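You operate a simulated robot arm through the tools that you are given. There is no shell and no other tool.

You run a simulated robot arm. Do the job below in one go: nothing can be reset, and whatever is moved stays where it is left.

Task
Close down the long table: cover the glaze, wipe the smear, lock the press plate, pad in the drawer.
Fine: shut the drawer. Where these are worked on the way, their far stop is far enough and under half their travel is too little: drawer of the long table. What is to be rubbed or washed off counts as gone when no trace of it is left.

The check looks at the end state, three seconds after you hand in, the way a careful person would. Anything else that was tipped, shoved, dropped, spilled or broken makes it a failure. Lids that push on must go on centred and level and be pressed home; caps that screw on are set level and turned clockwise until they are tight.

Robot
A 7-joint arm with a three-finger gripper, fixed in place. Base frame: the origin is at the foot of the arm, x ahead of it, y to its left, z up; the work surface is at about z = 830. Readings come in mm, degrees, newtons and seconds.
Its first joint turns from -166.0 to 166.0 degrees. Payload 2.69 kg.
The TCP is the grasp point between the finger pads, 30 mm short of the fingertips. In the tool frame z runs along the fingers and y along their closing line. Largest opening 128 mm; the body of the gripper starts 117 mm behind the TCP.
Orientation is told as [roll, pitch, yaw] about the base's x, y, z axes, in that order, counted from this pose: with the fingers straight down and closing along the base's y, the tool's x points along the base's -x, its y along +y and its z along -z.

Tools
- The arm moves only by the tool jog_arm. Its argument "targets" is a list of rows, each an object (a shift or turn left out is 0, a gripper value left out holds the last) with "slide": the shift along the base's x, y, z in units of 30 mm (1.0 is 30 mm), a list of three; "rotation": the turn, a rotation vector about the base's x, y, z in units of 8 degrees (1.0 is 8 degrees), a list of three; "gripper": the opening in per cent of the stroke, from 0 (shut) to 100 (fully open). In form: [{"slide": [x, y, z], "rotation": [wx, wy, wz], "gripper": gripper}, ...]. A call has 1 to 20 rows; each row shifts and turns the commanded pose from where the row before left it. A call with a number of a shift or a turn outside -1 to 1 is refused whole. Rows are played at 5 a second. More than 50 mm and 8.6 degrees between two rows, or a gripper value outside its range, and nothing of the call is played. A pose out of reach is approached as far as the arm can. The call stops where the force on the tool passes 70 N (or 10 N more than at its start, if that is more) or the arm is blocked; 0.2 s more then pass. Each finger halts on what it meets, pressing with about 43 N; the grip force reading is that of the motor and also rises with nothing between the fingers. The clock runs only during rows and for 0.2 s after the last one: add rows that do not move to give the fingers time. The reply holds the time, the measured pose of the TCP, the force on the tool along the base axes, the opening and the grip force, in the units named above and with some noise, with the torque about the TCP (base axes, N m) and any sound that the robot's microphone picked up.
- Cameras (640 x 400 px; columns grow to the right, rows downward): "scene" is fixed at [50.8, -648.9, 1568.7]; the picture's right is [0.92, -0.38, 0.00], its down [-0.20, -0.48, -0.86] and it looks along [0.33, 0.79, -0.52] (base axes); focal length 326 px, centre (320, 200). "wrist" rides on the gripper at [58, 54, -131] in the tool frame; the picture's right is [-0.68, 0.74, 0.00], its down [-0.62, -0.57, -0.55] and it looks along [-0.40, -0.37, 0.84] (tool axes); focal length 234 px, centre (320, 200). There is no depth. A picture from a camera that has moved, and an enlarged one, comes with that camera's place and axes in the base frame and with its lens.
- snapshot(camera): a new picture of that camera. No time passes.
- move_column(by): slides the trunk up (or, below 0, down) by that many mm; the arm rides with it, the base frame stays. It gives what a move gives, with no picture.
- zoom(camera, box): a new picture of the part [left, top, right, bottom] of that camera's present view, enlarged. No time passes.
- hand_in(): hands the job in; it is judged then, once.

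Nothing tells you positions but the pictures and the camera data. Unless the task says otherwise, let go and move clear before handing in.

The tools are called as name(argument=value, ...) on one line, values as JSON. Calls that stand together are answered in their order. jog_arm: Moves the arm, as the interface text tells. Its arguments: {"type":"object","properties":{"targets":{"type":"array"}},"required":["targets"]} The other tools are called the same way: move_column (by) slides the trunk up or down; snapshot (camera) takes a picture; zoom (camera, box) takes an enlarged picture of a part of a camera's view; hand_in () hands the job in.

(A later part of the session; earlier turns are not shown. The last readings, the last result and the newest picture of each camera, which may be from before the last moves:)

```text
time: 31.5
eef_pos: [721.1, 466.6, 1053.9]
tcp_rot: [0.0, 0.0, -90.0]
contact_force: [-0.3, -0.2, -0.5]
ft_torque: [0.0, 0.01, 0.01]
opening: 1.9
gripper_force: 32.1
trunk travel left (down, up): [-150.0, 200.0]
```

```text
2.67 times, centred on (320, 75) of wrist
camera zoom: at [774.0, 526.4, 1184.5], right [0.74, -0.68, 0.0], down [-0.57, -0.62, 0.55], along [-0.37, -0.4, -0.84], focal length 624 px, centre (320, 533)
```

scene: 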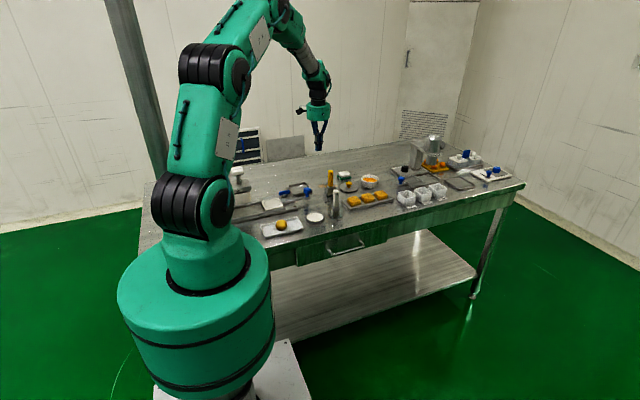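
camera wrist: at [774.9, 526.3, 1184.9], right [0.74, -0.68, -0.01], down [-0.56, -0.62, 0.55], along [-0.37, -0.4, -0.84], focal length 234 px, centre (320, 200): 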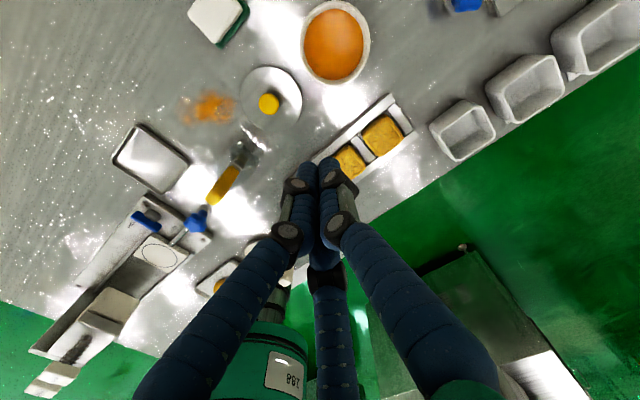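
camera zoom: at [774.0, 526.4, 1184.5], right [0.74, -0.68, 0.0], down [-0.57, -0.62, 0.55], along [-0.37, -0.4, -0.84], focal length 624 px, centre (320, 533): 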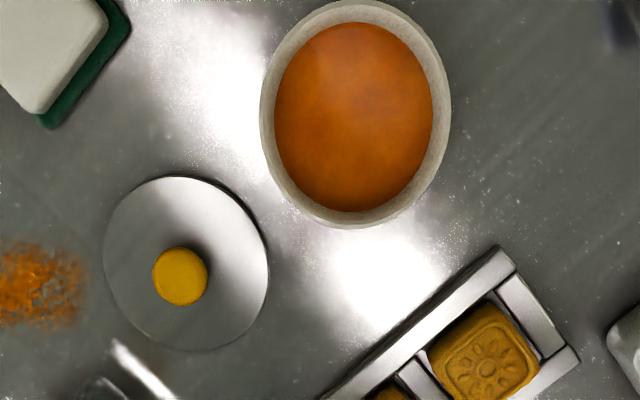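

From two views the bowl centre is about (789, 519) and the lid knob about (680, 526). I'll move over the lid with the hand partly open and stop above it to check.

jog_arm(targets=[{"slide": [-0.67, 1.0, 0], "gripper": 45}, {"slide": [-0.67, 1.0, 0]}, {"slide": [0, 0, -0.9]}, {"slide": [0, 0, -0.9]}, {"slide": [0, 0, -0.9]}, {"slide": [0, 0, -0.9]}, {"slide": [0, 0, -0.9]}, {}, {}, {}])

zoom(camera="wrist", box=[240, 100, 400, 220])

zoom(camera="scene", box=[316, 136, 396, 196])

```text
time: 33.7
eef_pos: [680.6, 526.0, 918.2]
tcp_rot: [0.1, 0.1, -89.9]
contact_force: [1.3, -0.2, -0.9]
ft_torque: [-0.03, -0.03, -0.05]
opening: 57.5
gripper_force: 0.0
trunk travel left (down, up): [-150.0, 200.0]
```

```text
3.33 times, centred on (320, 160) of wrist
camera zoom: at [734.5, 586.3, 1050.1], right [0.74, -0.68, 0.0], down [-0.57, -0.62, 0.55], along [-0.37, -0.4, -0.84], focal length 781 px, centre (320, 333)
```

zoom: 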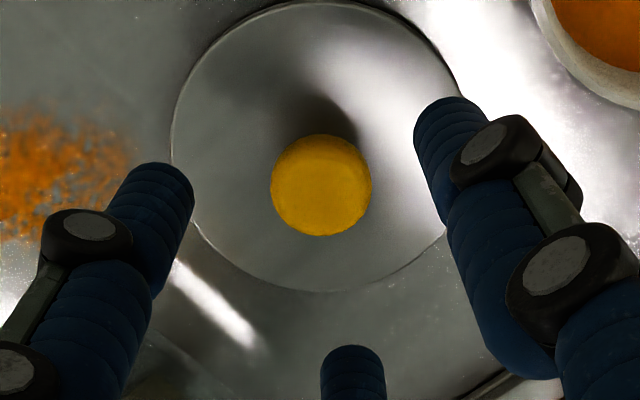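

```text
6.67 times, centred on (356, 166) of scene
camera zoom: at [50.8, -648.9, 1568.7], right [0.92, -0.38, 0.0], down [-0.2, -0.48, -0.86], along [0.33, 0.79, -0.52], focal length 2173 px, centre (80, 427)
```

zoom: 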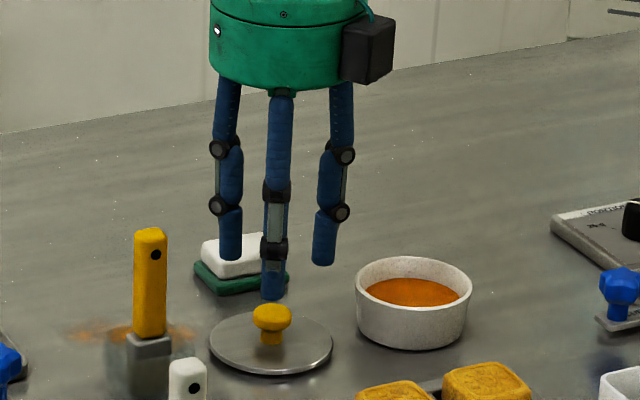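

The knob is well aligned. I'll shift 1.5 mm, lower to z≈877 and close on it.

jog_arm(targets=[{"slide": [0.05, 0.05, -0.7]}, {"slide": [0, 0, -0.67]}, {}, {"gripper": 0}, {}, {}, {}])

zoom(camera="scene", box=[332, 166, 382, 197])

```text
time: 35.3
eef_pos: [680.5, 527.0, 878.4]
tcp_rot: [0.0, -0.1, -90.0]
contact_force: [0.7, 0.3, -0.9]
ft_torque: [-0.01, -0.02, 0.03]
opening: 24.6
gripper_force: 43.0
trunk travel left (down, up): [-150.0, 200.0]
```

```text
12.80 times, centred on (357, 182) of scene
camera zoom: at [50.8, -648.9, 1568.7], right [0.92, -0.38, 0.0], down [-0.2, -0.48, -0.86], along [0.33, 0.79, -0.52], focal length 4171 px, centre (-154, 437)
```

zoom: 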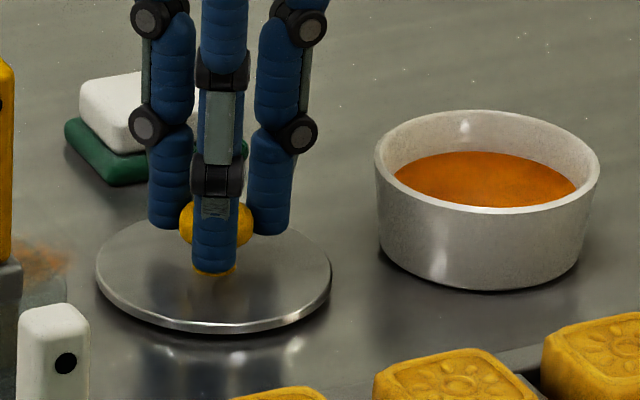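

The knob is gripped at 24.6 mm with no side force. I'll lift the lid straight up, check it hangs level, and re-measure the bowl fully inside the picture.

jog_arm(targets=[{"slide": [0, 0, 0.3]}, {"slide": [0, 0, 0.7]}, {"slide": [0, 0, 1]}, {"slide": [0, 0, 1]}, {"slide": [0, 0, 1]}, {"slide": [0, 0, 1]}, {"slide": [0.745, -0.344, 0.3]}, {"slide": [0.745, -0.344, 0.3]}, {"slide": [0.745, -0.344, 0.3]}, {}, {}, {}])

zoom(camera="wrist", box=[240, 0, 460, 150])

zoom(camera="scene", box=[326, 100, 406, 190])

```text
time: 37.9
eef_pos: [749.5, 494.3, 1053.8]
tcp_rot: [-0.1, -0.1, -90.0]
contact_force: [0.8, 0.1, 0.0]
ft_torque: [-0.02, 0.0, -0.02]
opening: 24.5
gripper_force: 43.1
trunk travel left (down, up): [-150.0, 200.0]
```

```text
2.67 times, centred on (350, 75) of wrist
camera zoom: at [802.7, 554.5, 1184.1], right [0.74, -0.68, 0.0], down [-0.57, -0.62, 0.55], along [-0.37, -0.4, -0.84], focal length 624 px, centre (240, 533)
```

zoom: 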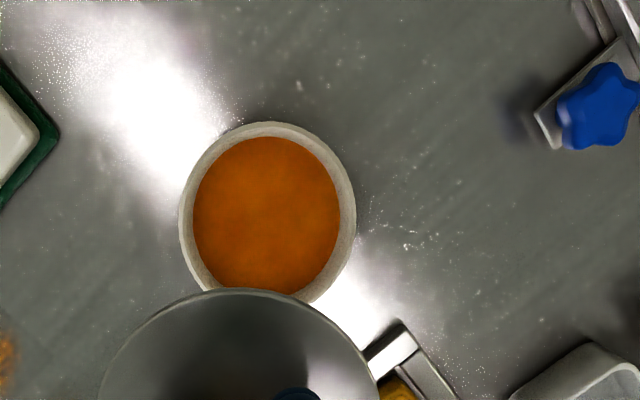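

```text
4.44 times, centred on (366, 145) of scene
camera zoom: at [50.8, -648.9, 1568.7], right [0.92, -0.38, 0.0], down [-0.2, -0.48, -0.86], along [0.33, 0.79, -0.52], focal length 1448 px, centre (116, 444)
```

zoom: 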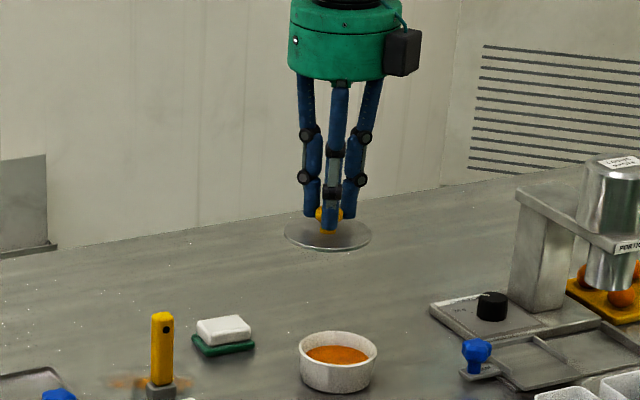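

The lid hangs level. With perspective accounted for, the bowl centre is about (786, 516), so I'll move there and hover about 15 mm over the rim to check alignment.

jog_arm(targets=[{"slide": [0.617, 0.35, 0]}, {"slide": [0.617, 0.35, 0]}, {"slide": [0, 0, -0.84]}, {"slide": [0, 0, -0.84]}, {"slide": [0, 0, -0.84]}, {"slide": [0, 0, -0.84]}, {"slide": [0, 0, -0.84]}, {}, {}, {}])

zoom(camera="wrist", box=[230, 70, 430, 220])

zoom(camera="scene", box=[344, 155, 394, 195])

```text
time: 40.1
eef_pos: [784.8, 518.2, 927.3]
tcp_rot: [0.1, 0.0, -90.0]
contact_force: [0.1, -0.6, -0.6]
ft_torque: [0.02, 0.0, 0.0]
opening: 24.6
gripper_force: 42.9
trunk travel left (down, up): [-150.0, 200.0]
```

```text
2.67 times, centred on (330, 145) of wrist
camera zoom: at [837.9, 577.9, 1058.3], right [0.74, -0.68, 0.0], down [-0.57, -0.62, 0.55], along [-0.37, -0.4, -0.84], focal length 624 px, centre (293, 347)
```

zoom: 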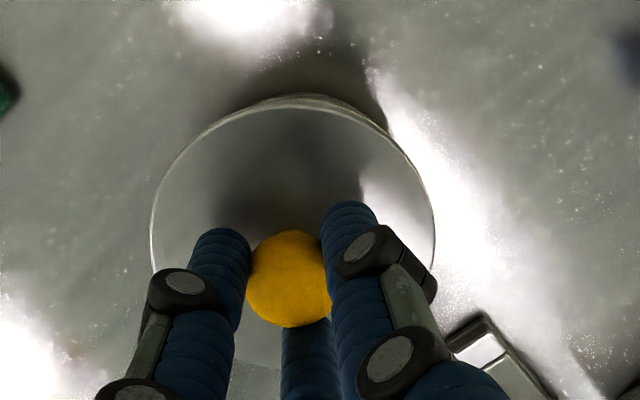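

```text
10.00 times, centred on (369, 175) of scene
camera zoom: at [50.8, -648.9, 1568.7], right [0.92, -0.38, 0.0], down [-0.2, -0.48, -0.86], along [0.33, 0.79, -0.52], focal length 3259 px, centre (-170, 450)
```

zoom: 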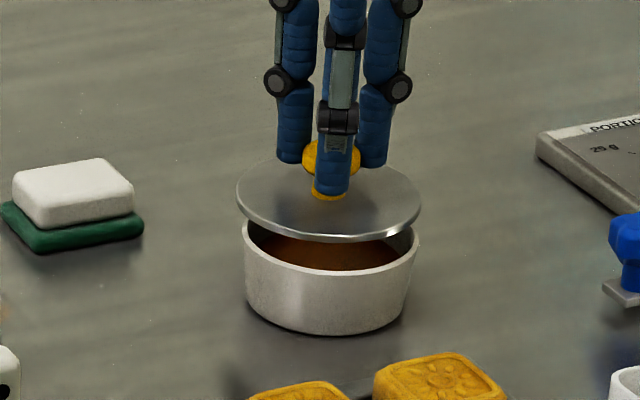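

In the scene view the lid needs a couple of mm toward image-right. I'll zoom the wrist view to see how the bowl rim peeks out past the lid.

zoom(camera="wrist", box=[280, 85, 400, 160])

zoom(camera="scene", box=[356, 172, 392, 194])

```text
5.33 times, centred on (340, 122) of wrist
camera zoom: at [837.9, 577.9, 1058.3], right [0.74, -0.68, 0.0], down [-0.57, -0.62, 0.55], along [-0.37, -0.4, -0.84], focal length 1249 px, centre (213, 613)
```

zoom: 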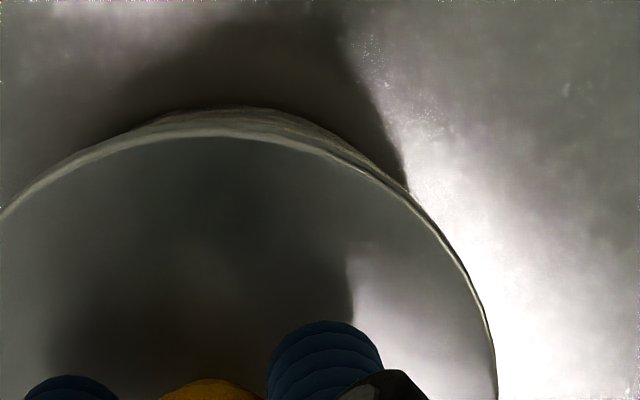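

```text
16.00 times, centred on (374, 183) of scene
camera zoom: at [50.8, -648.9, 1568.7], right [0.92, -0.38, 0.0], down [-0.2, -0.48, -0.86], along [0.33, 0.79, -0.52], focal length 5214 px, centre (-544, 472)
```

zoom: 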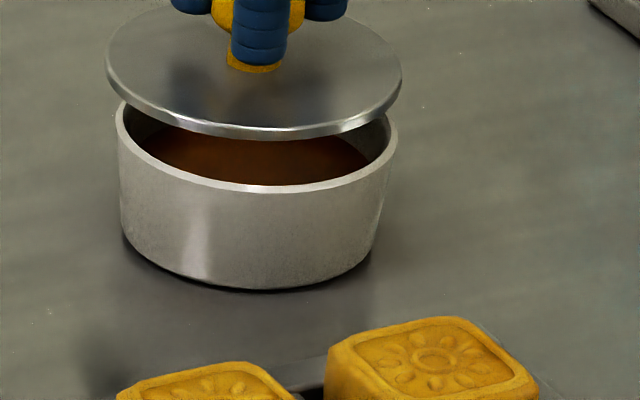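

The lid needs about +1.7 mm in x and -2.5 mm in y. I'll apply that, lower to about 6 mm over the rim and look again.

jog_arm(targets=[{"slide": [0.057, -0.083, -0.1]}, {"slide": [0, 0, -0.15]}, {}, {}, {}])

zoom(camera="wrist", box=[270, 85, 390, 160])

zoom(camera="scene", box=[356, 172, 392, 194])

```text
time: 41.3
eef_pos: [786.3, 514.8, 922.0]
tcp_rot: [0.1, -0.1, -89.8]
contact_force: [0.7, -0.2, -0.6]
ft_torque: [0.01, 0.0, 0.0]
opening: 24.8
gripper_force: 42.5
trunk travel left (down, up): [-150.0, 200.0]
```

```text
5.33 times, centred on (330, 122) of wrist
camera zoom: at [839.9, 574.5, 1051.9], right [0.74, -0.68, 0.0], down [-0.57, -0.62, 0.55], along [-0.37, -0.4, -0.84], focal length 1249 px, centre (267, 613)
```

zoom: 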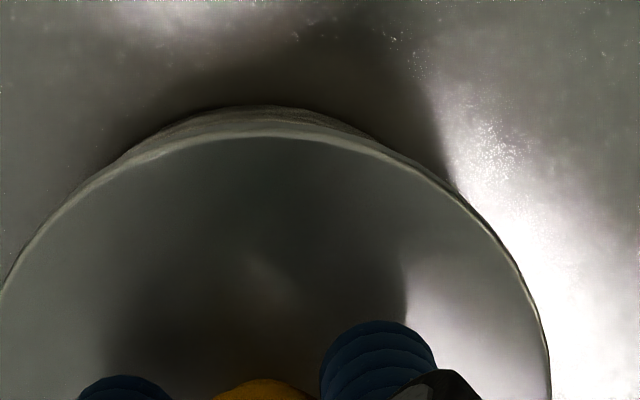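

```text
16.00 times, centred on (374, 183) of scene
camera zoom: at [50.8, -648.9, 1568.7], right [0.92, -0.38, 0.0], down [-0.2, -0.48, -0.86], along [0.33, 0.79, -0.52], focal length 5214 px, centre (-544, 472)
```

zoom: 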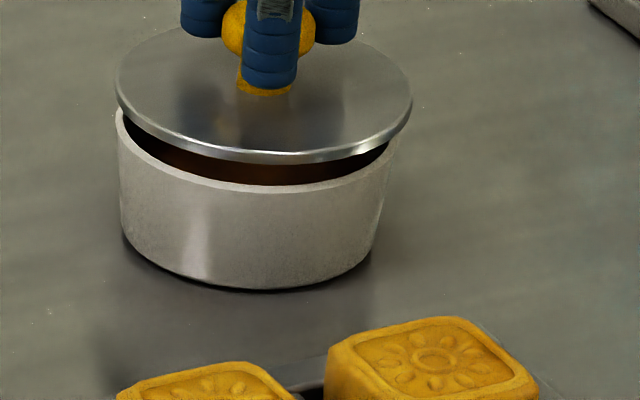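

Nearly centred. I'll trim by under 1 mm and lower gently toward the rim.

jog_arm(targets=[{"slide": [0.003, 0.025, -0.1]}, {"slide": [0, 0, -0.1]}, {"slide": [0, 0, -0.08]}, {}, {}, {}])

zoom(camera="wrist", box=[270, 85, 390, 160])

zoom(camera="scene", box=[356, 172, 392, 194])

```text
time: 42.7
eef_pos: [787.4, 515.0, 912.1]
tcp_rot: [0.0, 0.0, -90.0]
contact_force: [-0.2, -1.1, -0.4]
ft_torque: [-0.02, 0.01, -0.01]
opening: 24.6
gripper_force: 43.1
trunk travel left (down, up): [-150.0, 200.0]
```

```text
5.33 times, centred on (330, 122) of wrist
camera zoom: at [840.5, 574.8, 1043.2], right [0.74, -0.68, 0.0], down [-0.57, -0.62, 0.55], along [-0.37, -0.4, -0.84], focal length 1249 px, centre (267, 613)
```

zoom: 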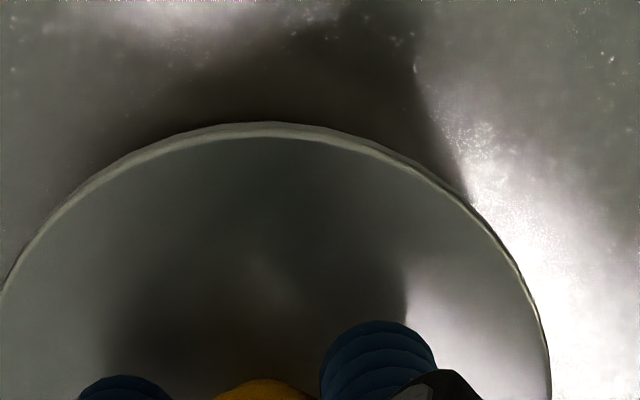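

```text
16.00 times, centred on (374, 183) of scene
camera zoom: at [50.8, -648.9, 1568.7], right [0.92, -0.38, 0.0], down [-0.2, -0.48, -0.86], along [0.33, 0.79, -0.52], focal length 5214 px, centre (-544, 472)
```

zoom: 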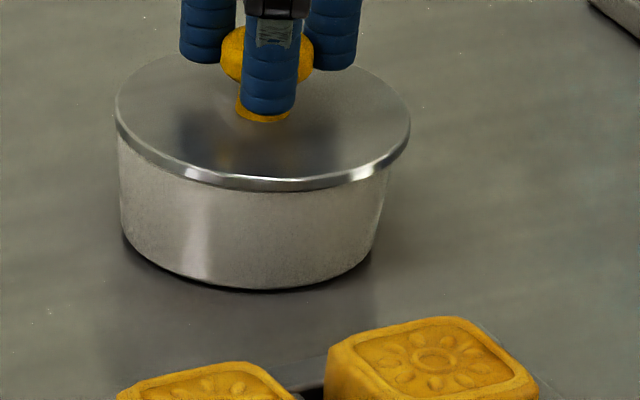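

Alignment is within about 1 mm. One more small trim, then I'll lower in small steps and watch the force.

jog_arm(targets=[{"slide": [-0.02, 0.02, -0.05]}, {"slide": [0, 0, -0.05]}, {"slide": [0, 0, -0.05]}, {}, {}])

zoom(camera="scene", box=[356, 172, 392, 194])

```text
time: 43.9
eef_pos: [786.9, 515.9, 911.8]
tcp_rot: [0.1, 0.1, -89.9]
contact_force: [-5.7, -3.6, 23.5]
ft_torque: [-0.33, 0.3, -0.13]
opening: 24.8
gripper_force: 43.2
trunk travel left (down, up): [-150.0, 200.0]
```

```text
16.00 times, centred on (374, 183) of scene
camera zoom: at [50.8, -648.9, 1568.7], right [0.92, -0.38, 0.0], down [-0.2, -0.48, -0.86], along [0.33, 0.79, -0.52], focal length 5214 px, centre (-544, 472)
```

zoom: 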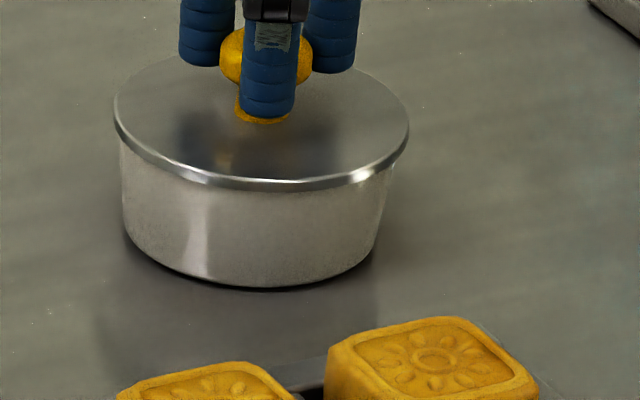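

The lid rests on the rim (23 N up). I'll release it, rise a little and check how it sits.

jog_arm(targets=[{"slide": [0, 0, 0.04]}, {"gripper": 28}, {"gripper": 45}, {}, {"slide": [0, 0, 1]}, {"slide": [0, 0, 1]}, {"slide": [0, 0, 0.5]}, {}, {}])

zoom(camera="scene", box=[356, 172, 392, 194])

zoom(camera="wrist", box=[240, 70, 400, 190])

```text
time: 45.9
eef_pos: [787.5, 515.4, 984.8]
tcp_rot: [0.0, 0.1, -90.0]
contact_force: [-0.2, -1.0, -0.1]
ft_torque: [-0.02, 0.03, -0.01]
opening: 57.5
gripper_force: 0.1
trunk travel left (down, up): [-150.0, 200.0]
heard: snap
```

```text
16.00 times, centred on (374, 183) of scene
camera zoom: at [50.8, -648.9, 1568.7], right [0.92, -0.38, 0.0], down [-0.2, -0.48, -0.86], along [0.33, 0.79, -0.52], focal length 5214 px, centre (-544, 472)
```

zoom: 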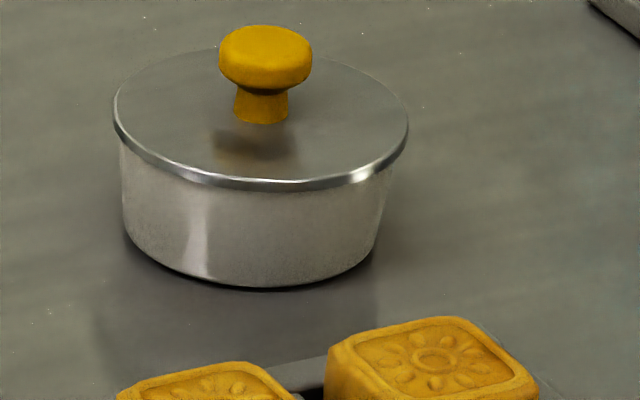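

```text
3.33 times, centred on (320, 130) of wrist
camera zoom: at [841.2, 575.7, 1116.7], right [0.74, -0.68, 0.0], down [-0.57, -0.62, 0.55], along [-0.37, -0.4, -0.84], focal length 781 px, centre (320, 433)
```

zoom: 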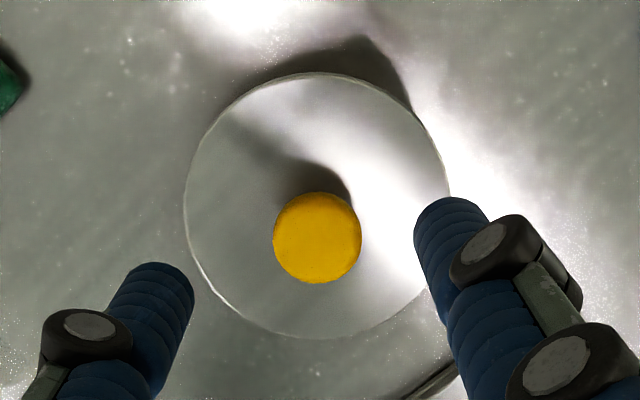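

I heard a snap and the lid sits level and centred. To be sure it is pressed home, I'll press the knob top with closed fingers.

jog_arm(targets=[{"gripper": 0}, {}, {}, {"slide": [0, 0, -0.9]}, {"slide": [0, 0, -0.9]}, {"slide": [0, 0, -0.1]}, {"slide": [0, 0, -0.07]}, {"slide": [0, 0, -0.07]}, {}])

```text
time: 47.9
eef_pos: [786.3, 514.4, 923.1]
tcp_rot: [0.0, 0.1, -89.9]
contact_force: [0.0, -0.7, -0.9]
ft_torque: [0.03, 0.0, -0.03]
opening: 2.2
gripper_force: 31.2
trunk travel left (down, up): [-150.0, 200.0]
```

jog_arm(targets=[{"slide": [0, 0, -0.06]}, {"slide": [0, 0, -0.06]}, {"slide": [0, 0, -0.05]}, {}])

zoom(camera="scene", box=[350, 160, 398, 192])

```text
time: 48.9
eef_pos: [786.2, 516.5, 920.2]
tcp_rot: [0.2, 0.1, -90.1]
contact_force: [0.8, -2.7, 12.2]
ft_torque: [-0.1, -0.05, 0.01]
opening: 5.9
gripper_force: 31.1
trunk travel left (down, up): [-150.0, 200.0]
```

```text
12.50 times, centred on (374, 176) of scene
camera zoom: at [50.8, -648.9, 1568.7], right [0.92, -0.38, 0.0], down [-0.2, -0.48, -0.86], along [0.33, 0.79, -0.52], focal length 4074 px, centre (-355, 500)
```

zoom: 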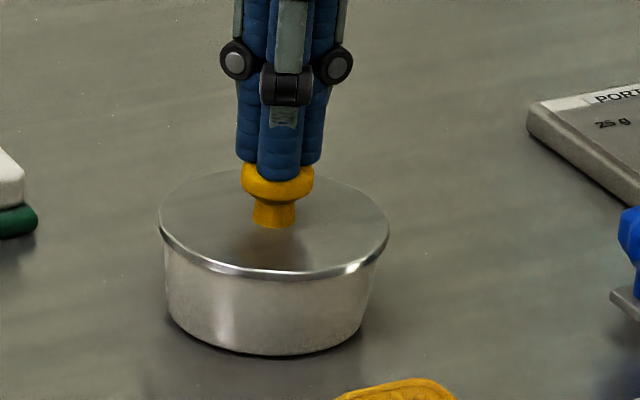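

jog_arm(targets=[{"slide": [0, 0, -0.05]}, {"slide": [0, 0, -0.05]}, {"slide": [0, 0, -0.05]}, {}])

zoom(camera="scene", box=[350, 160, 398, 192])

```text
time: 49.9
eef_pos: [786.9, 516.7, 919.1]
tcp_rot: [0.3, 0.1, -90.0]
contact_force: [-6.5, -5.0, 45.7]
ft_torque: [-0.21, 0.27, 0.0]
opening: 6.0
gripper_force: 31.5
trunk travel left (down, up): [-150.0, 200.0]
```

```text
12.50 times, centred on (374, 176) of scene
camera zoom: at [50.8, -648.9, 1568.7], right [0.92, -0.38, 0.0], down [-0.2, -0.48, -0.86], along [0.33, 0.79, -0.52], focal length 4074 px, centre (-355, 500)
```

zoom: 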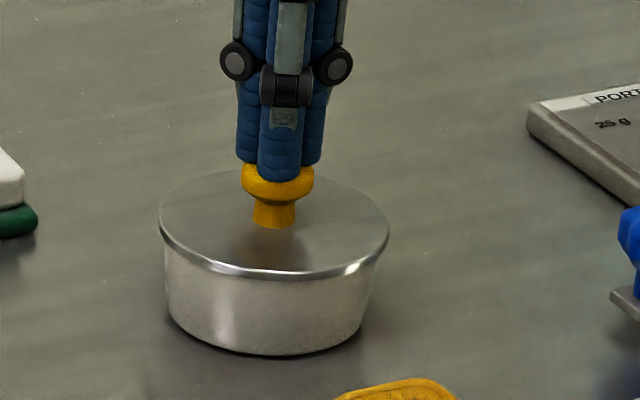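

The lid is firm at 46 N with no further travel. Next I'll rise and move over toward the drawer, turning back to yaw 0 on the way.

jog_arm(targets=[{"slide": [0, 0, 1]}, {"slide": [0, 0, 1]}, {"slide": [0, 0, 1]}, {"slide": [0, 0, 1]}, {"slide": [0, 0, 0.6]}, {"slide": [-0.58, -0.9, 0], "rotation": [0, 0, 0.9375]}, {"slide": [-0.58, -0.9, 0], "rotation": [0, 0, 0.9375]}, {"slide": [-0.58, -0.9, 0], "rotation": [0, 0, 0.9375]}, {"slide": [-0.58, -0.9, 0], "rotation": [0, 0, 0.9375]}, {"slide": [-0.58, -0.9, 0], "rotation": [0, 0, 0.9375]}, {"slide": [-0.58, -0.9, 0], "rotation": [0, 0, 0.9375]}, {"slide": [-0.58, -0.9, 0], "rotation": [0, 0, 0.9375]}, {"slide": [-0.58, -0.9, 0], "rotation": [0, 0, 0.9375]}, {"slide": [-0.58, -0.9, 0], "rotation": [0, 0, 0.9375]}, {"slide": [-0.58, -0.9, 0], "rotation": [0, 0, 0.9375]}, {"slide": [-0.58, -0.9, 0], "rotation": [0, 0, 0.9375]}, {"slide": [-0.58, -0.9, 0], "rotation": [0, 0, 0.9375]}, {"slide": [-0.58, -0.9, 0]}, {}, {}])

snapshot(camera="wrist")

zoom(camera="scene", box=[230, 150, 400, 256])

```text
time: 54.1
eef_pos: [562.8, 166.6, 1051.0]
tcp_rot: [0.0, -0.1, 0.2]
contact_force: [0.5, -0.2, -0.8]
ft_torque: [0.0, -0.03, 0.01]
opening: 2.0
gripper_force: 31.3
trunk travel left (down, up): [-150.0, 200.0]
```

```text
taken
camera wrist: at [503.7, 220.4, 1182.1], right [0.68, 0.74, 0.0], down [0.62, -0.57, 0.55], along [0.4, -0.37, -0.84], focal length 234 px, centre (320, 200)
```

wrist: 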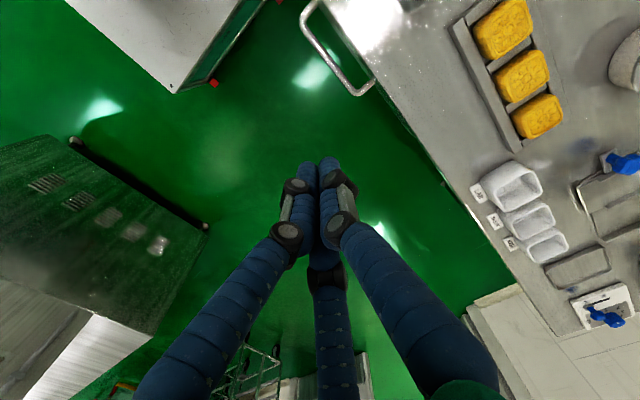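

```text
3.76 times, centred on (315, 203) of scene
camera zoom: at [50.8, -648.9, 1568.7], right [0.92, -0.38, 0.0], down [-0.2, -0.48, -0.86], along [0.33, 0.79, -0.52], focal length 1227 px, centre (339, 189)
```

zoom: 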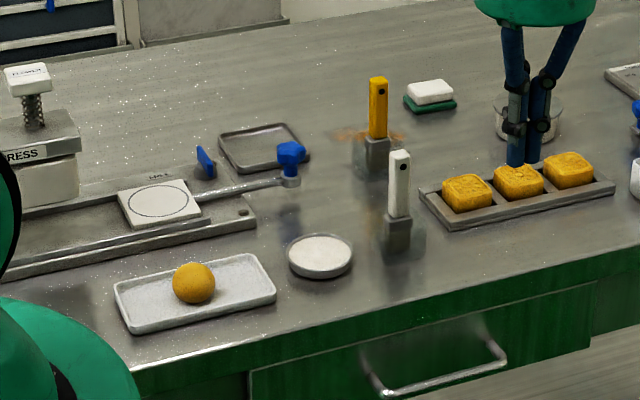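

zoom(camera="wrist", box=[260, 0, 420, 120])

```text
3.33 times, centred on (340, 60) of wrist
camera zoom: at [503.7, 220.4, 1182.1], right [0.68, 0.74, 0.0], down [0.62, -0.57, 0.55], along [0.4, -0.37, -0.84], focal length 781 px, centre (253, 667)
```

zoom: 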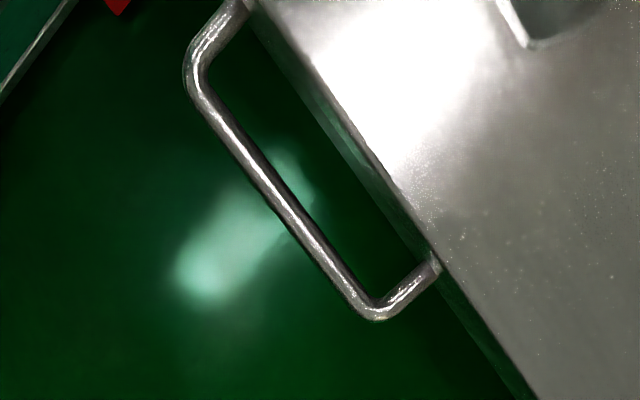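

The handle bar is along x from about 465 to 595, at y≈220.5, z≈745, with about 30 mm of gap to the drawer front. I'll come over it with a 25% opening, thumb on the table side, and check midway.

jog_arm(targets=[{"slide": [-0.53, 0.83, 0], "gripper": 25}, {"slide": [-0.53, 0.83, 0]}, {"slide": [0, 0, -1]}, {"slide": [0, 0, -1]}, {"slide": [0, 0, -1]}, {"slide": [0, 0, -1]}, {"slide": [0, 0, -1]}, {"slide": [0, 0, -1]}, {"slide": [0, 0, -1]}, {}, {}, {}])

zoom(camera="wrist", box=[240, 80, 400, 200])

zoom(camera="scene", box=[300, 170, 400, 270])

```text
time: 56.7
eef_pos: [528.7, 211.8, 841.3]
tcp_rot: [0.1, 0.1, 0.1]
contact_force: [-0.4, -0.5, 0.7]
ft_torque: [-0.01, -0.01, -0.01]
opening: 32.1
gripper_force: 0.1
trunk travel left (down, up): [-150.0, 200.0]
```

```text
3.33 times, centred on (320, 140) of wrist
camera zoom: at [470.8, 266.7, 971.7], right [0.68, 0.74, 0.0], down [0.62, -0.57, 0.55], along [0.4, -0.37, -0.84], focal length 781 px, centre (320, 400)
```

zoom: 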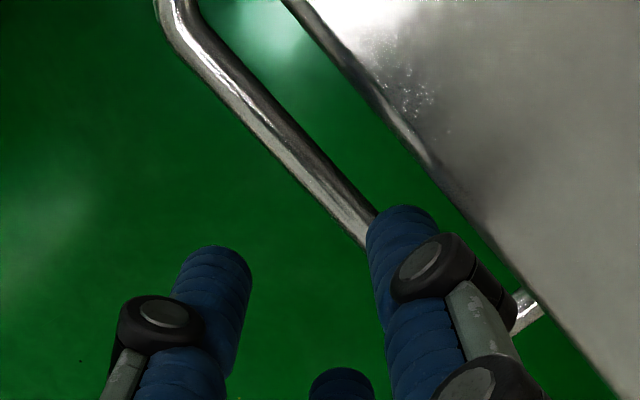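

```text
4.00 times, centred on (350, 220) of scene
camera zoom: at [50.8, -648.9, 1568.7], right [0.92, -0.38, 0.0], down [-0.2, -0.48, -0.86], along [0.33, 0.79, -0.52], focal length 1304 px, centre (200, 120)
```

zoom: 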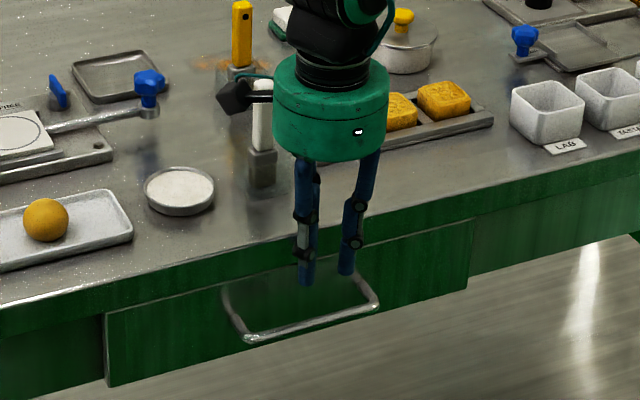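

The bar sits evenly between thumb and front fingers. I'll descend around it to z≈758 and close.

jog_arm(targets=[{"slide": [0, 0, -0.7]}, {"slide": [0, 0, -0.7]}, {"slide": [0, 0, -0.7]}, {"slide": [0, 0, -0.65]}, {}, {}])

zoom(camera="wrist", box=[240, 80, 400, 200])

zoom(camera="scene", box=[310, 200, 390, 260])

```text
time: 57.6
eef_pos: [527.9, 214.3, 776.6]
tcp_rot: [0.3, -0.3, 0.2]
contact_force: [-25.1, -4.5, 41.5]
ft_torque: [1.72, -1.29, 0.82]
opening: 27.9
gripper_force: 0.0
trunk travel left (down, up): [-150.0, 200.0]
stopped in row 4: the force on the tool passed its limit at 84 N (the readings are from after the stop); the commanded pose is now the measured one
```

```text
3.33 times, centred on (320, 140) of wrist
camera zoom: at [469.2, 268.5, 907.9], right [0.67, 0.74, 0.01], down [0.61, -0.57, 0.55], along [0.41, -0.37, -0.84], focal length 781 px, centre (320, 400)
```

zoom: 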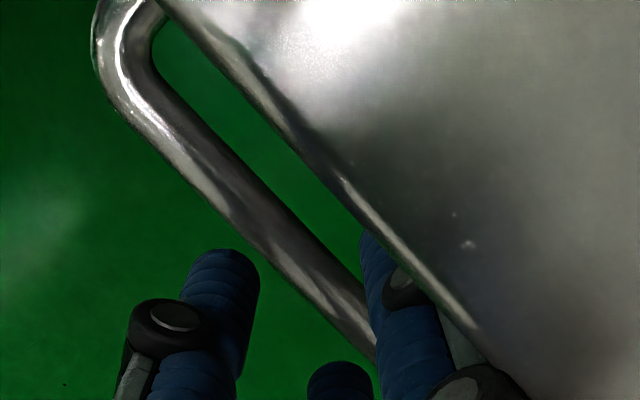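

```text
6.67 times, centred on (350, 230) of scene
camera zoom: at [50.8, -648.9, 1568.7], right [0.92, -0.38, 0.0], down [-0.2, -0.48, -0.86], along [0.33, 0.79, -0.52], focal length 2173 px, centre (120, 0)
```

zoom: 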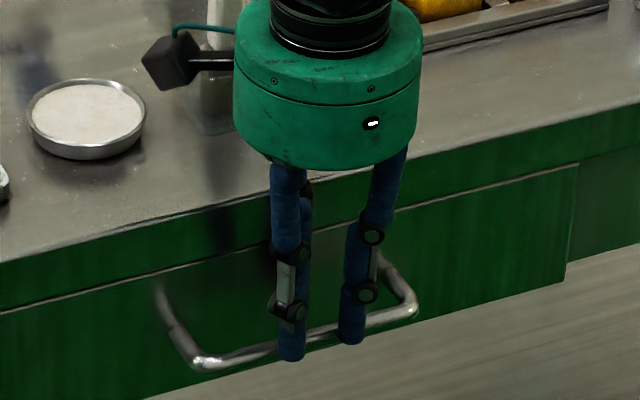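

The thumb's knuckle caught the table edge at about y 252. I'll back straight up, then tilt the hand 30° so the fingers reach in under the table edge from the front.

jog_arm(targets=[{"slide": [0, 0, 0.4]}, {"slide": [0, 0, 1]}, {"slide": [0, 0, 1]}, {"slide": [0.07, -0.6, 0.3], "rotation": [0, 0, 0]}, {"slide": [0, -0.94, 0]}, {"rotation": [0.96, 0.0375, -0.02]}, {"rotation": [1, 0, 0]}, {"rotation": [1, 0, 0]}, {"rotation": [0.75, 0, 0]}, {}, {}, {}])

snapshot(camera="wrist")

zoom(camera="scene", box=[290, 160, 400, 260])

```text
time: 60.2
eef_pos: [533.3, 167.3, 854.6]
tcp_rot: [29.8, 0.2, 0.0]
contact_force: [0.8, 1.0, 0.6]
ft_torque: [0.01, -0.06, 0.04]
opening: 32.1
gripper_force: 0.1
trunk travel left (down, up): [-150.0, 200.0]
```

```text
taken
camera wrist: at [475.3, 151.3, 995.3], right [0.68, 0.64, 0.36], down [0.62, -0.76, 0.19], along [0.4, 0.09, -0.91], focal length 234 px, centre (320, 200)
```

wrist: 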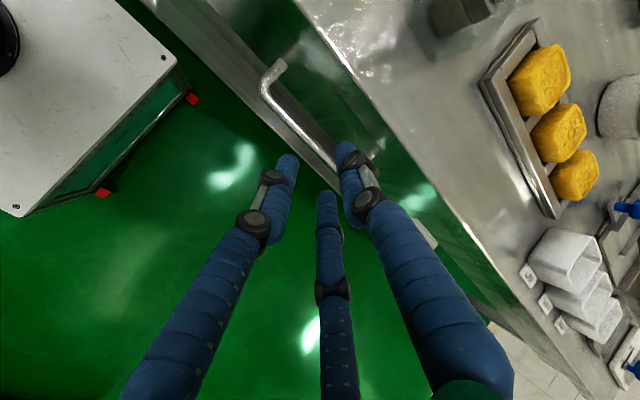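

```text
4.00 times, centred on (345, 210) of scene
camera zoom: at [50.8, -648.9, 1568.7], right [0.92, -0.38, 0.0], down [-0.2, -0.48, -0.86], along [0.33, 0.79, -0.52], focal length 1304 px, centre (220, 160)
```

zoom: 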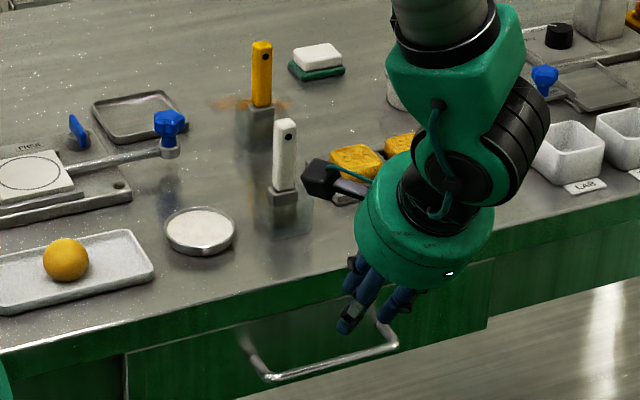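

The hand is tilted and well clear of the table edge. I'll drop a little, then slide in along the finger direction around the bar, stopping short to check.

jog_arm(targets=[{"slide": [0, 0, -1.0]}, {"slide": [0, 0.45, -0.78]}, {"slide": [0, 0.45, -0.78]}, {}, {}])

zoom(camera="wrist", box=[240, 80, 400, 220])

zoom(camera="scene", box=[310, 190, 390, 260])

```text
time: 61.4
eef_pos: [534.6, 194.9, 777.9]
tcp_rot: [29.8, 0.1, 0.0]
contact_force: [0.0, 0.5, -0.2]
ft_torque: [0.02, -0.01, 0.01]
opening: 31.9
gripper_force: 0.1
trunk travel left (down, up): [-150.0, 200.0]
```

```text
2.86 times, centred on (320, 150) of wrist
camera zoom: at [475.9, 178.7, 919.1], right [0.68, 0.64, 0.36], down [0.62, -0.76, 0.19], along [0.4, 0.09, -0.91], focal length 669 px, centre (320, 343)
```

zoom: 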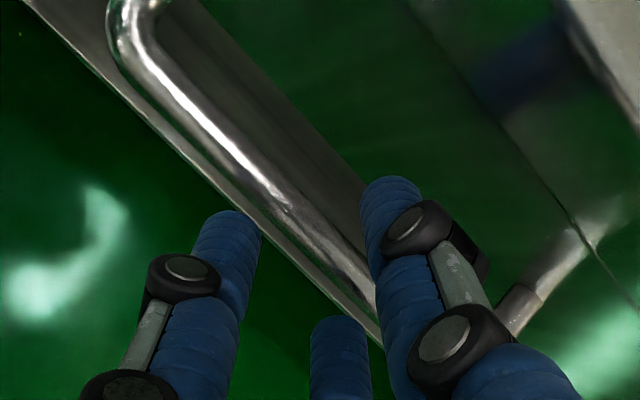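

```text
5.71 times, centred on (350, 225) of scene
camera zoom: at [50.8, -648.9, 1568.7], right [0.92, -0.38, 0.0], down [-0.2, -0.48, -0.86], along [0.33, 0.79, -0.52], focal length 1862 px, centre (149, 57)
```

zoom: 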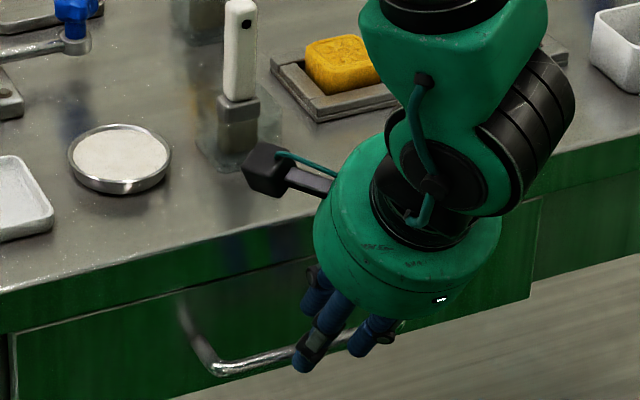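

The bar lines up between thumb and front fingers. I'll advance the last 27 mm and close.

jog_arm(targets=[{"slide": [0, 0.225, -0.39]}, {"slide": [0, 0.225, -0.39]}, {}, {"gripper": 0}, {}, {}, {}])

zoom(camera="wrist", box=[240, 80, 400, 220])

```text
time: 62.7
eef_pos: [528.3, 207.1, 751.1]
tcp_rot: [29.5, 0.6, 0.0]
contact_force: [-0.1, -9.6, -5.5]
ft_torque: [-0.14, -1.25, -0.41]
opening: 19.5
gripper_force: 44.6
trunk travel left (down, up): [-150.0, 200.0]
stopped in row 6: the force on the tool passed its limit at 73 N (the readings are from after the stop); the commanded pose is now the measured one
```

```text
2.86 times, centred on (320, 150) of wrist
camera zoom: at [470.6, 190.5, 891.5], right [0.68, 0.64, 0.36], down [0.62, -0.76, 0.19], along [0.39, 0.09, -0.91], focal length 669 px, centre (320, 343)
```

zoom: 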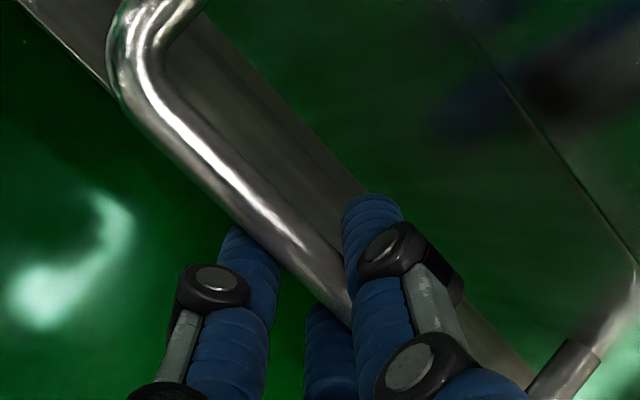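

The bar is gripped at 19.5 mm, matching its diameter. I'll start pulling the drawer in -y.

jog_arm(targets=[{"slide": [0, -0.3, 0]}, {"slide": [0, -0.4, 0]}, {"slide": [0, -0.5, 0]}, {"slide": [0, -0.5, 0]}, {}])

zoom(camera="scene", box=[260, 170, 420, 280])

```text
time: 63.9
eef_pos: [528.3, 156.6, 750.8]
tcp_rot: [29.6, 0.5, 0.0]
contact_force: [-5.7, -0.4, 39.3]
ft_torque: [0.4, 0.64, 0.55]
opening: 19.5
gripper_force: 44.5
trunk travel left (down, up): [-150.0, 200.0]
```

```text
3.64 times, centred on (340, 225) of scene
camera zoom: at [50.8, -648.9, 1568.7], right [0.92, -0.38, 0.0], down [-0.2, -0.48, -0.86], along [0.33, 0.79, -0.52], focal length 1185 px, centre (247, 109)
```

zoom: 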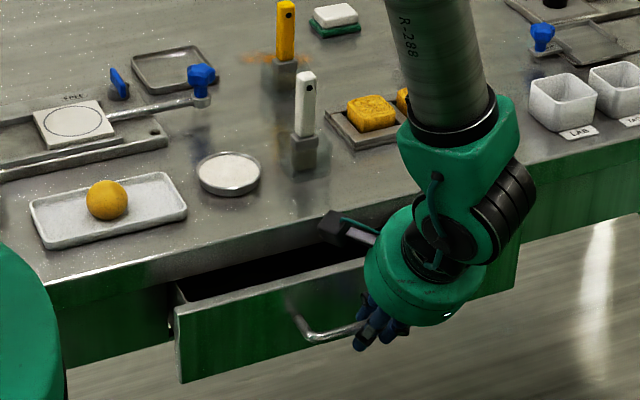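

The drawer is opening smoothly. I'll ease the vertical load and continue to its stop.

jog_arm(targets=[{"slide": [0, -0.4, 0.05]}, {"slide": [0, -0.6, 0]}, {"slide": [0, -0.6, 0]}, {"slide": [0, -0.6, 0]}, {"slide": [0, -0.6, 0]}, {}])

zoom(camera="scene", box=[260, 170, 420, 280])

```text
time: 65.3
eef_pos: [527.6, 73.6, 748.8]
tcp_rot: [29.5, 0.7, 0.0]
contact_force: [17.7, -1.2, -38.9]
ft_torque: [-0.38, -1.17, -0.19]
opening: 19.2
gripper_force: 44.5
trunk travel left (down, up): [-150.0, 200.0]
```

```text
3.64 times, centred on (340, 225) of scene
camera zoom: at [50.8, -648.9, 1568.7], right [0.92, -0.38, 0.0], down [-0.2, -0.48, -0.86], along [0.33, 0.79, -0.52], focal length 1185 px, centre (247, 109)
```

zoom: 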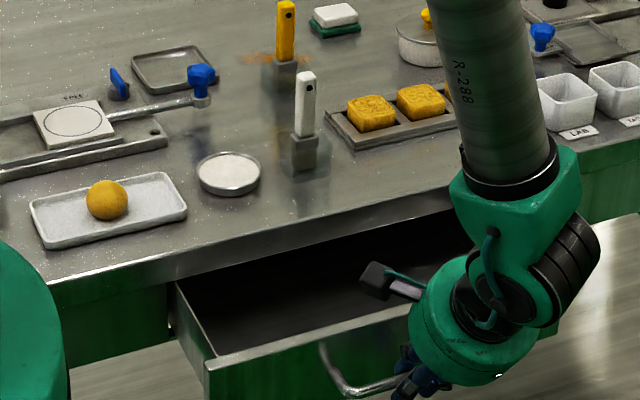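

jog_arm(targets=[{"slide": [-0.01, -0.4, -0.025]}, {"slide": [0, -0.5, 0]}, {"slide": [0, -0.5, 0]}, {"slide": [0, -0.5, 0]}, {"slide": [0, -0.5, 0]}, {"slide": [0, -0.5, 0]}, {}])

zoom(camera="scene", box=[260, 170, 420, 290])

```text
time: 66.9
eef_pos: [527.1, -13.8, 749.9]
tcp_rot: [29.7, 0.7, 0.0]
contact_force: [8.3, -0.6, -10.2]
ft_torque: [-0.08, 0.14, 0.37]
opening: 19.2
gripper_force: 44.6
trunk travel left (down, up): [-150.0, 200.0]
```

```text
3.33 times, centred on (340, 230) of scene
camera zoom: at [50.8, -648.9, 1568.7], right [0.92, -0.38, 0.0], down [-0.2, -0.48, -0.86], along [0.33, 0.79, -0.52], focal length 1086 px, centre (253, 100)
```

zoom: 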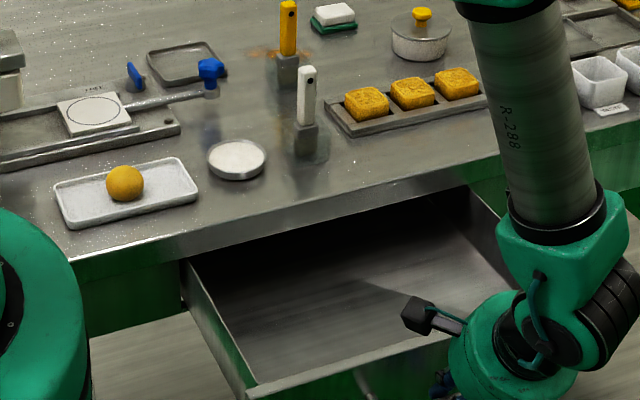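

jog_arm(targets=[{"slide": [0, -0.4, 0]}, {"slide": [0, -0.4, 0]}, {"slide": [0, -0.4, 0]}, {"slide": [0, -0.4, 0]}, {"slide": [0, -0.4, 0]}, {"slide": [0, -0.4, 0]}, {}])

snapshot(camera="scene")

```text
time: 68.5
eef_pos: [526.5, -86.4, 750.5]
tcp_rot: [29.7, 0.7, 0.0]
contact_force: [9.6, -1.1, -39.9]
ft_torque: [-0.36, -0.33, 0.23]
opening: 19.6
gripper_force: 44.5
trunk travel left (down, up): [-150.0, 200.0]
```

```text
taken
```

scene: 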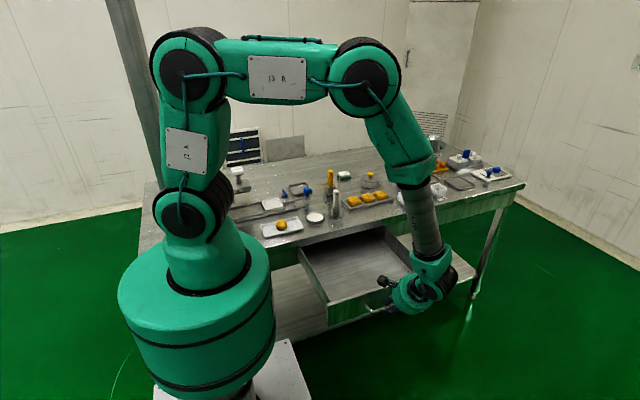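

jog_arm(targets=[{"slide": [0, -0.3, -0.02]}, {"slide": [0, -0.3, 0]}, {"slide": [0, -0.3, 0]}, {"slide": [0, -0.3, 0]}, {}])

zoom(camera="scene", box=[270, 190, 470, 350])

```text
time: 69.1
eef_pos: [524.1, -96.0, 753.8]
tcp_rot: [30.2, 1.0, 0.3]
contact_force: [8.7, 18.9, 4.3]
ft_torque: [0.3, 1.01, 0.64]
opening: 19.8
gripper_force: 44.4
trunk travel left (down, up): [-150.0, 200.0]
stopped in row 3: the force on the tool passed its limit at 99 N (the readings are from after the stop); the commanded pose is now the measured one
```

```text
2.50 times, centred on (370, 270) of scene
camera zoom: at [50.8, -648.9, 1568.7], right [0.92, -0.38, 0.0], down [-0.2, -0.48, -0.86], along [0.33, 0.79, -0.52], focal length 815 px, centre (195, 25)
```

zoom: 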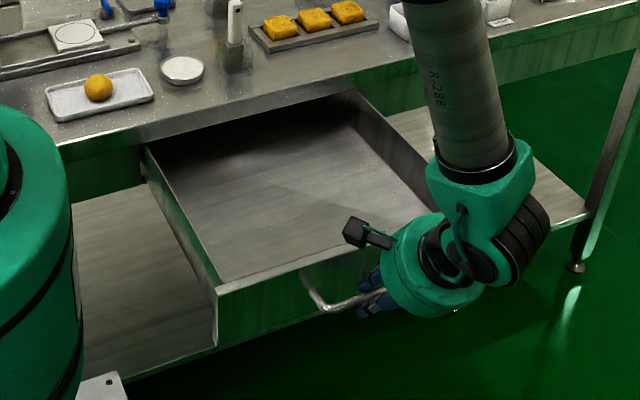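

The drawer is at its far stop, about 300 mm open, and empty. I'll release the handle and back out along the finger axis.

jog_arm(targets=[{"slide": [0, 0.06, 0]}, {"gripper": 25}, {}, {"slide": [0, -0.225, 0.39]}, {"slide": [0, -0.225, 0.39]}, {"slide": [0, -0.45, 0.78]}, {"slide": [0, -0.45, 0.78]}, {"slide": [0, -0.2, 1]}, {"slide": [0, 0, 1]}, {"slide": [0, 0, 1]}, {"slide": [0, 0, 1]}, {}])

snapshot(camera="scene")

```text
time: 71.7
eef_pos: [525.2, -143.4, 945.5]
tcp_rot: [30.3, 0.9, 0.2]
contact_force: [-0.3, 0.6, -0.5]
ft_torque: [-0.02, -0.04, -0.02]
opening: 32.0
gripper_force: 0.0
trunk travel left (down, up): [-150.0, 200.0]
```

```text
taken
```

scene: 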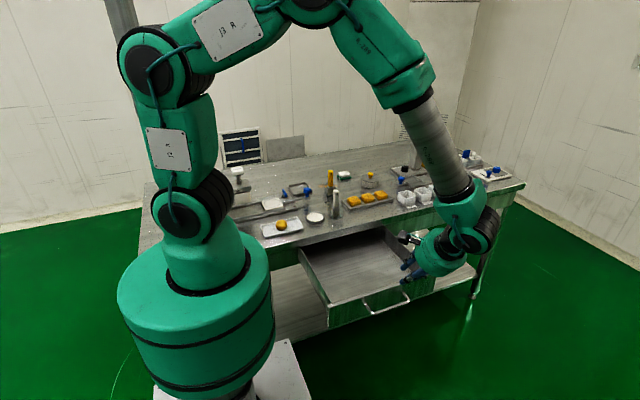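

Drawer released. I'll bring the hand upright, rise, and travel over to the pad.

jog_arm(targets=[{"slide": [0, 0, 1], "rotation": [0, -0.11, -0.02]}, {"slide": [0, 0, 1], "rotation": [-0.947, 0, 0]}, {"slide": [0, 0, 1], "rotation": [-0.947, 0, 0]}, {"slide": [0, 0, 1], "rotation": [-0.947, 0, 0]}, {"slide": [0, 0.5, 0.3], "rotation": [-0.947, 0, 0]}, {"slide": [0.23, 0.97, 0]}, {"slide": [0.23, 0.97, 0]}, {"slide": [0.23, 0.97, 0]}, {"slide": [0.23, 0.97, 0]}, {"slide": [0.23, 0.97, 0]}, {"slide": [0.23, 0.97, 0]}, {"slide": [0.23, 0.97, 0]}, {"slide": [0.23, 0.97, 0]}, {"slide": [0.23, 0.97, 0]}, {"slide": [0.23, 0.97, 0]}, {"slide": [0.23, 0.97, 0]}, {"slide": [0.23, 0.97, 0]}, {"slide": [0.23, 0.97, 0]}, {}, {}])

snapshot(camera="scene")

```text
time: 75.9
eef_pos: [614.1, 251.7, 1073.8]
tcp_rot: [0.0, 0.1, 0.1]
contact_force: [-0.9, -0.2, 0.5]
ft_torque: [0.01, 0.0, 0.0]
opening: 31.9
gripper_force: 0.0
trunk travel left (down, up): [-150.0, 200.0]
```

```text
taken
```

scene: 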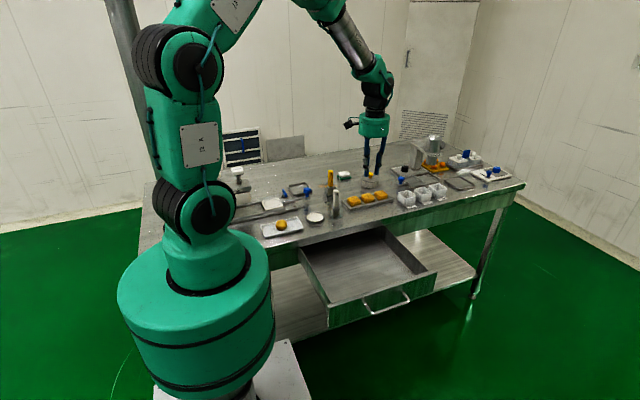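

jog_arm(targets=[{"slide": [0.31, 0.98, 0], "gripper": 0}, {"slide": [0.31, 0.98, 0]}, {"slide": [0.31, 0.98, 0]}, {"slide": [0.31, 0.98, 0]}, {"slide": [0.31, 0.98, 0]}, {"slide": [0.31, 0.98, 0]}, {"slide": [0.31, 0.98, 0]}, {"slide": [0.31, 0.98, 0]}, {"slide": [0.31, 0.98, 0]}, {"slide": [0.31, 0.98, 0]}, {}, {}, {}])

zoom(camera="wrist", box=[200, 0, 440, 150])

```text
time: 78.7
eef_pos: [705.0, 544.6, 1072.1]
tcp_rot: [-0.1, 0.1, 0.0]
contact_force: [-0.1, -0.1, 0.0]
ft_torque: [0.05, 0.01, 0.0]
opening: 2.1
gripper_force: 31.4
trunk travel left (down, up): [-150.0, 200.0]
```

```text
2.67 times, centred on (320, 75) of wrist
camera zoom: at [646.6, 600.0, 1203.4], right [0.68, 0.74, 0.0], down [0.62, -0.56, 0.55], along [0.4, -0.37, -0.84], focal length 624 px, centre (320, 533)
```

zoom: 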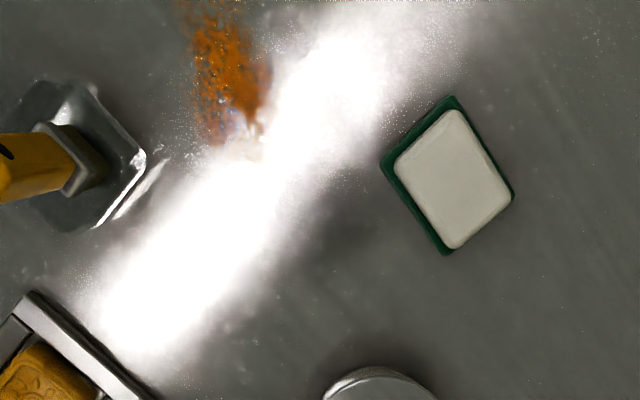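

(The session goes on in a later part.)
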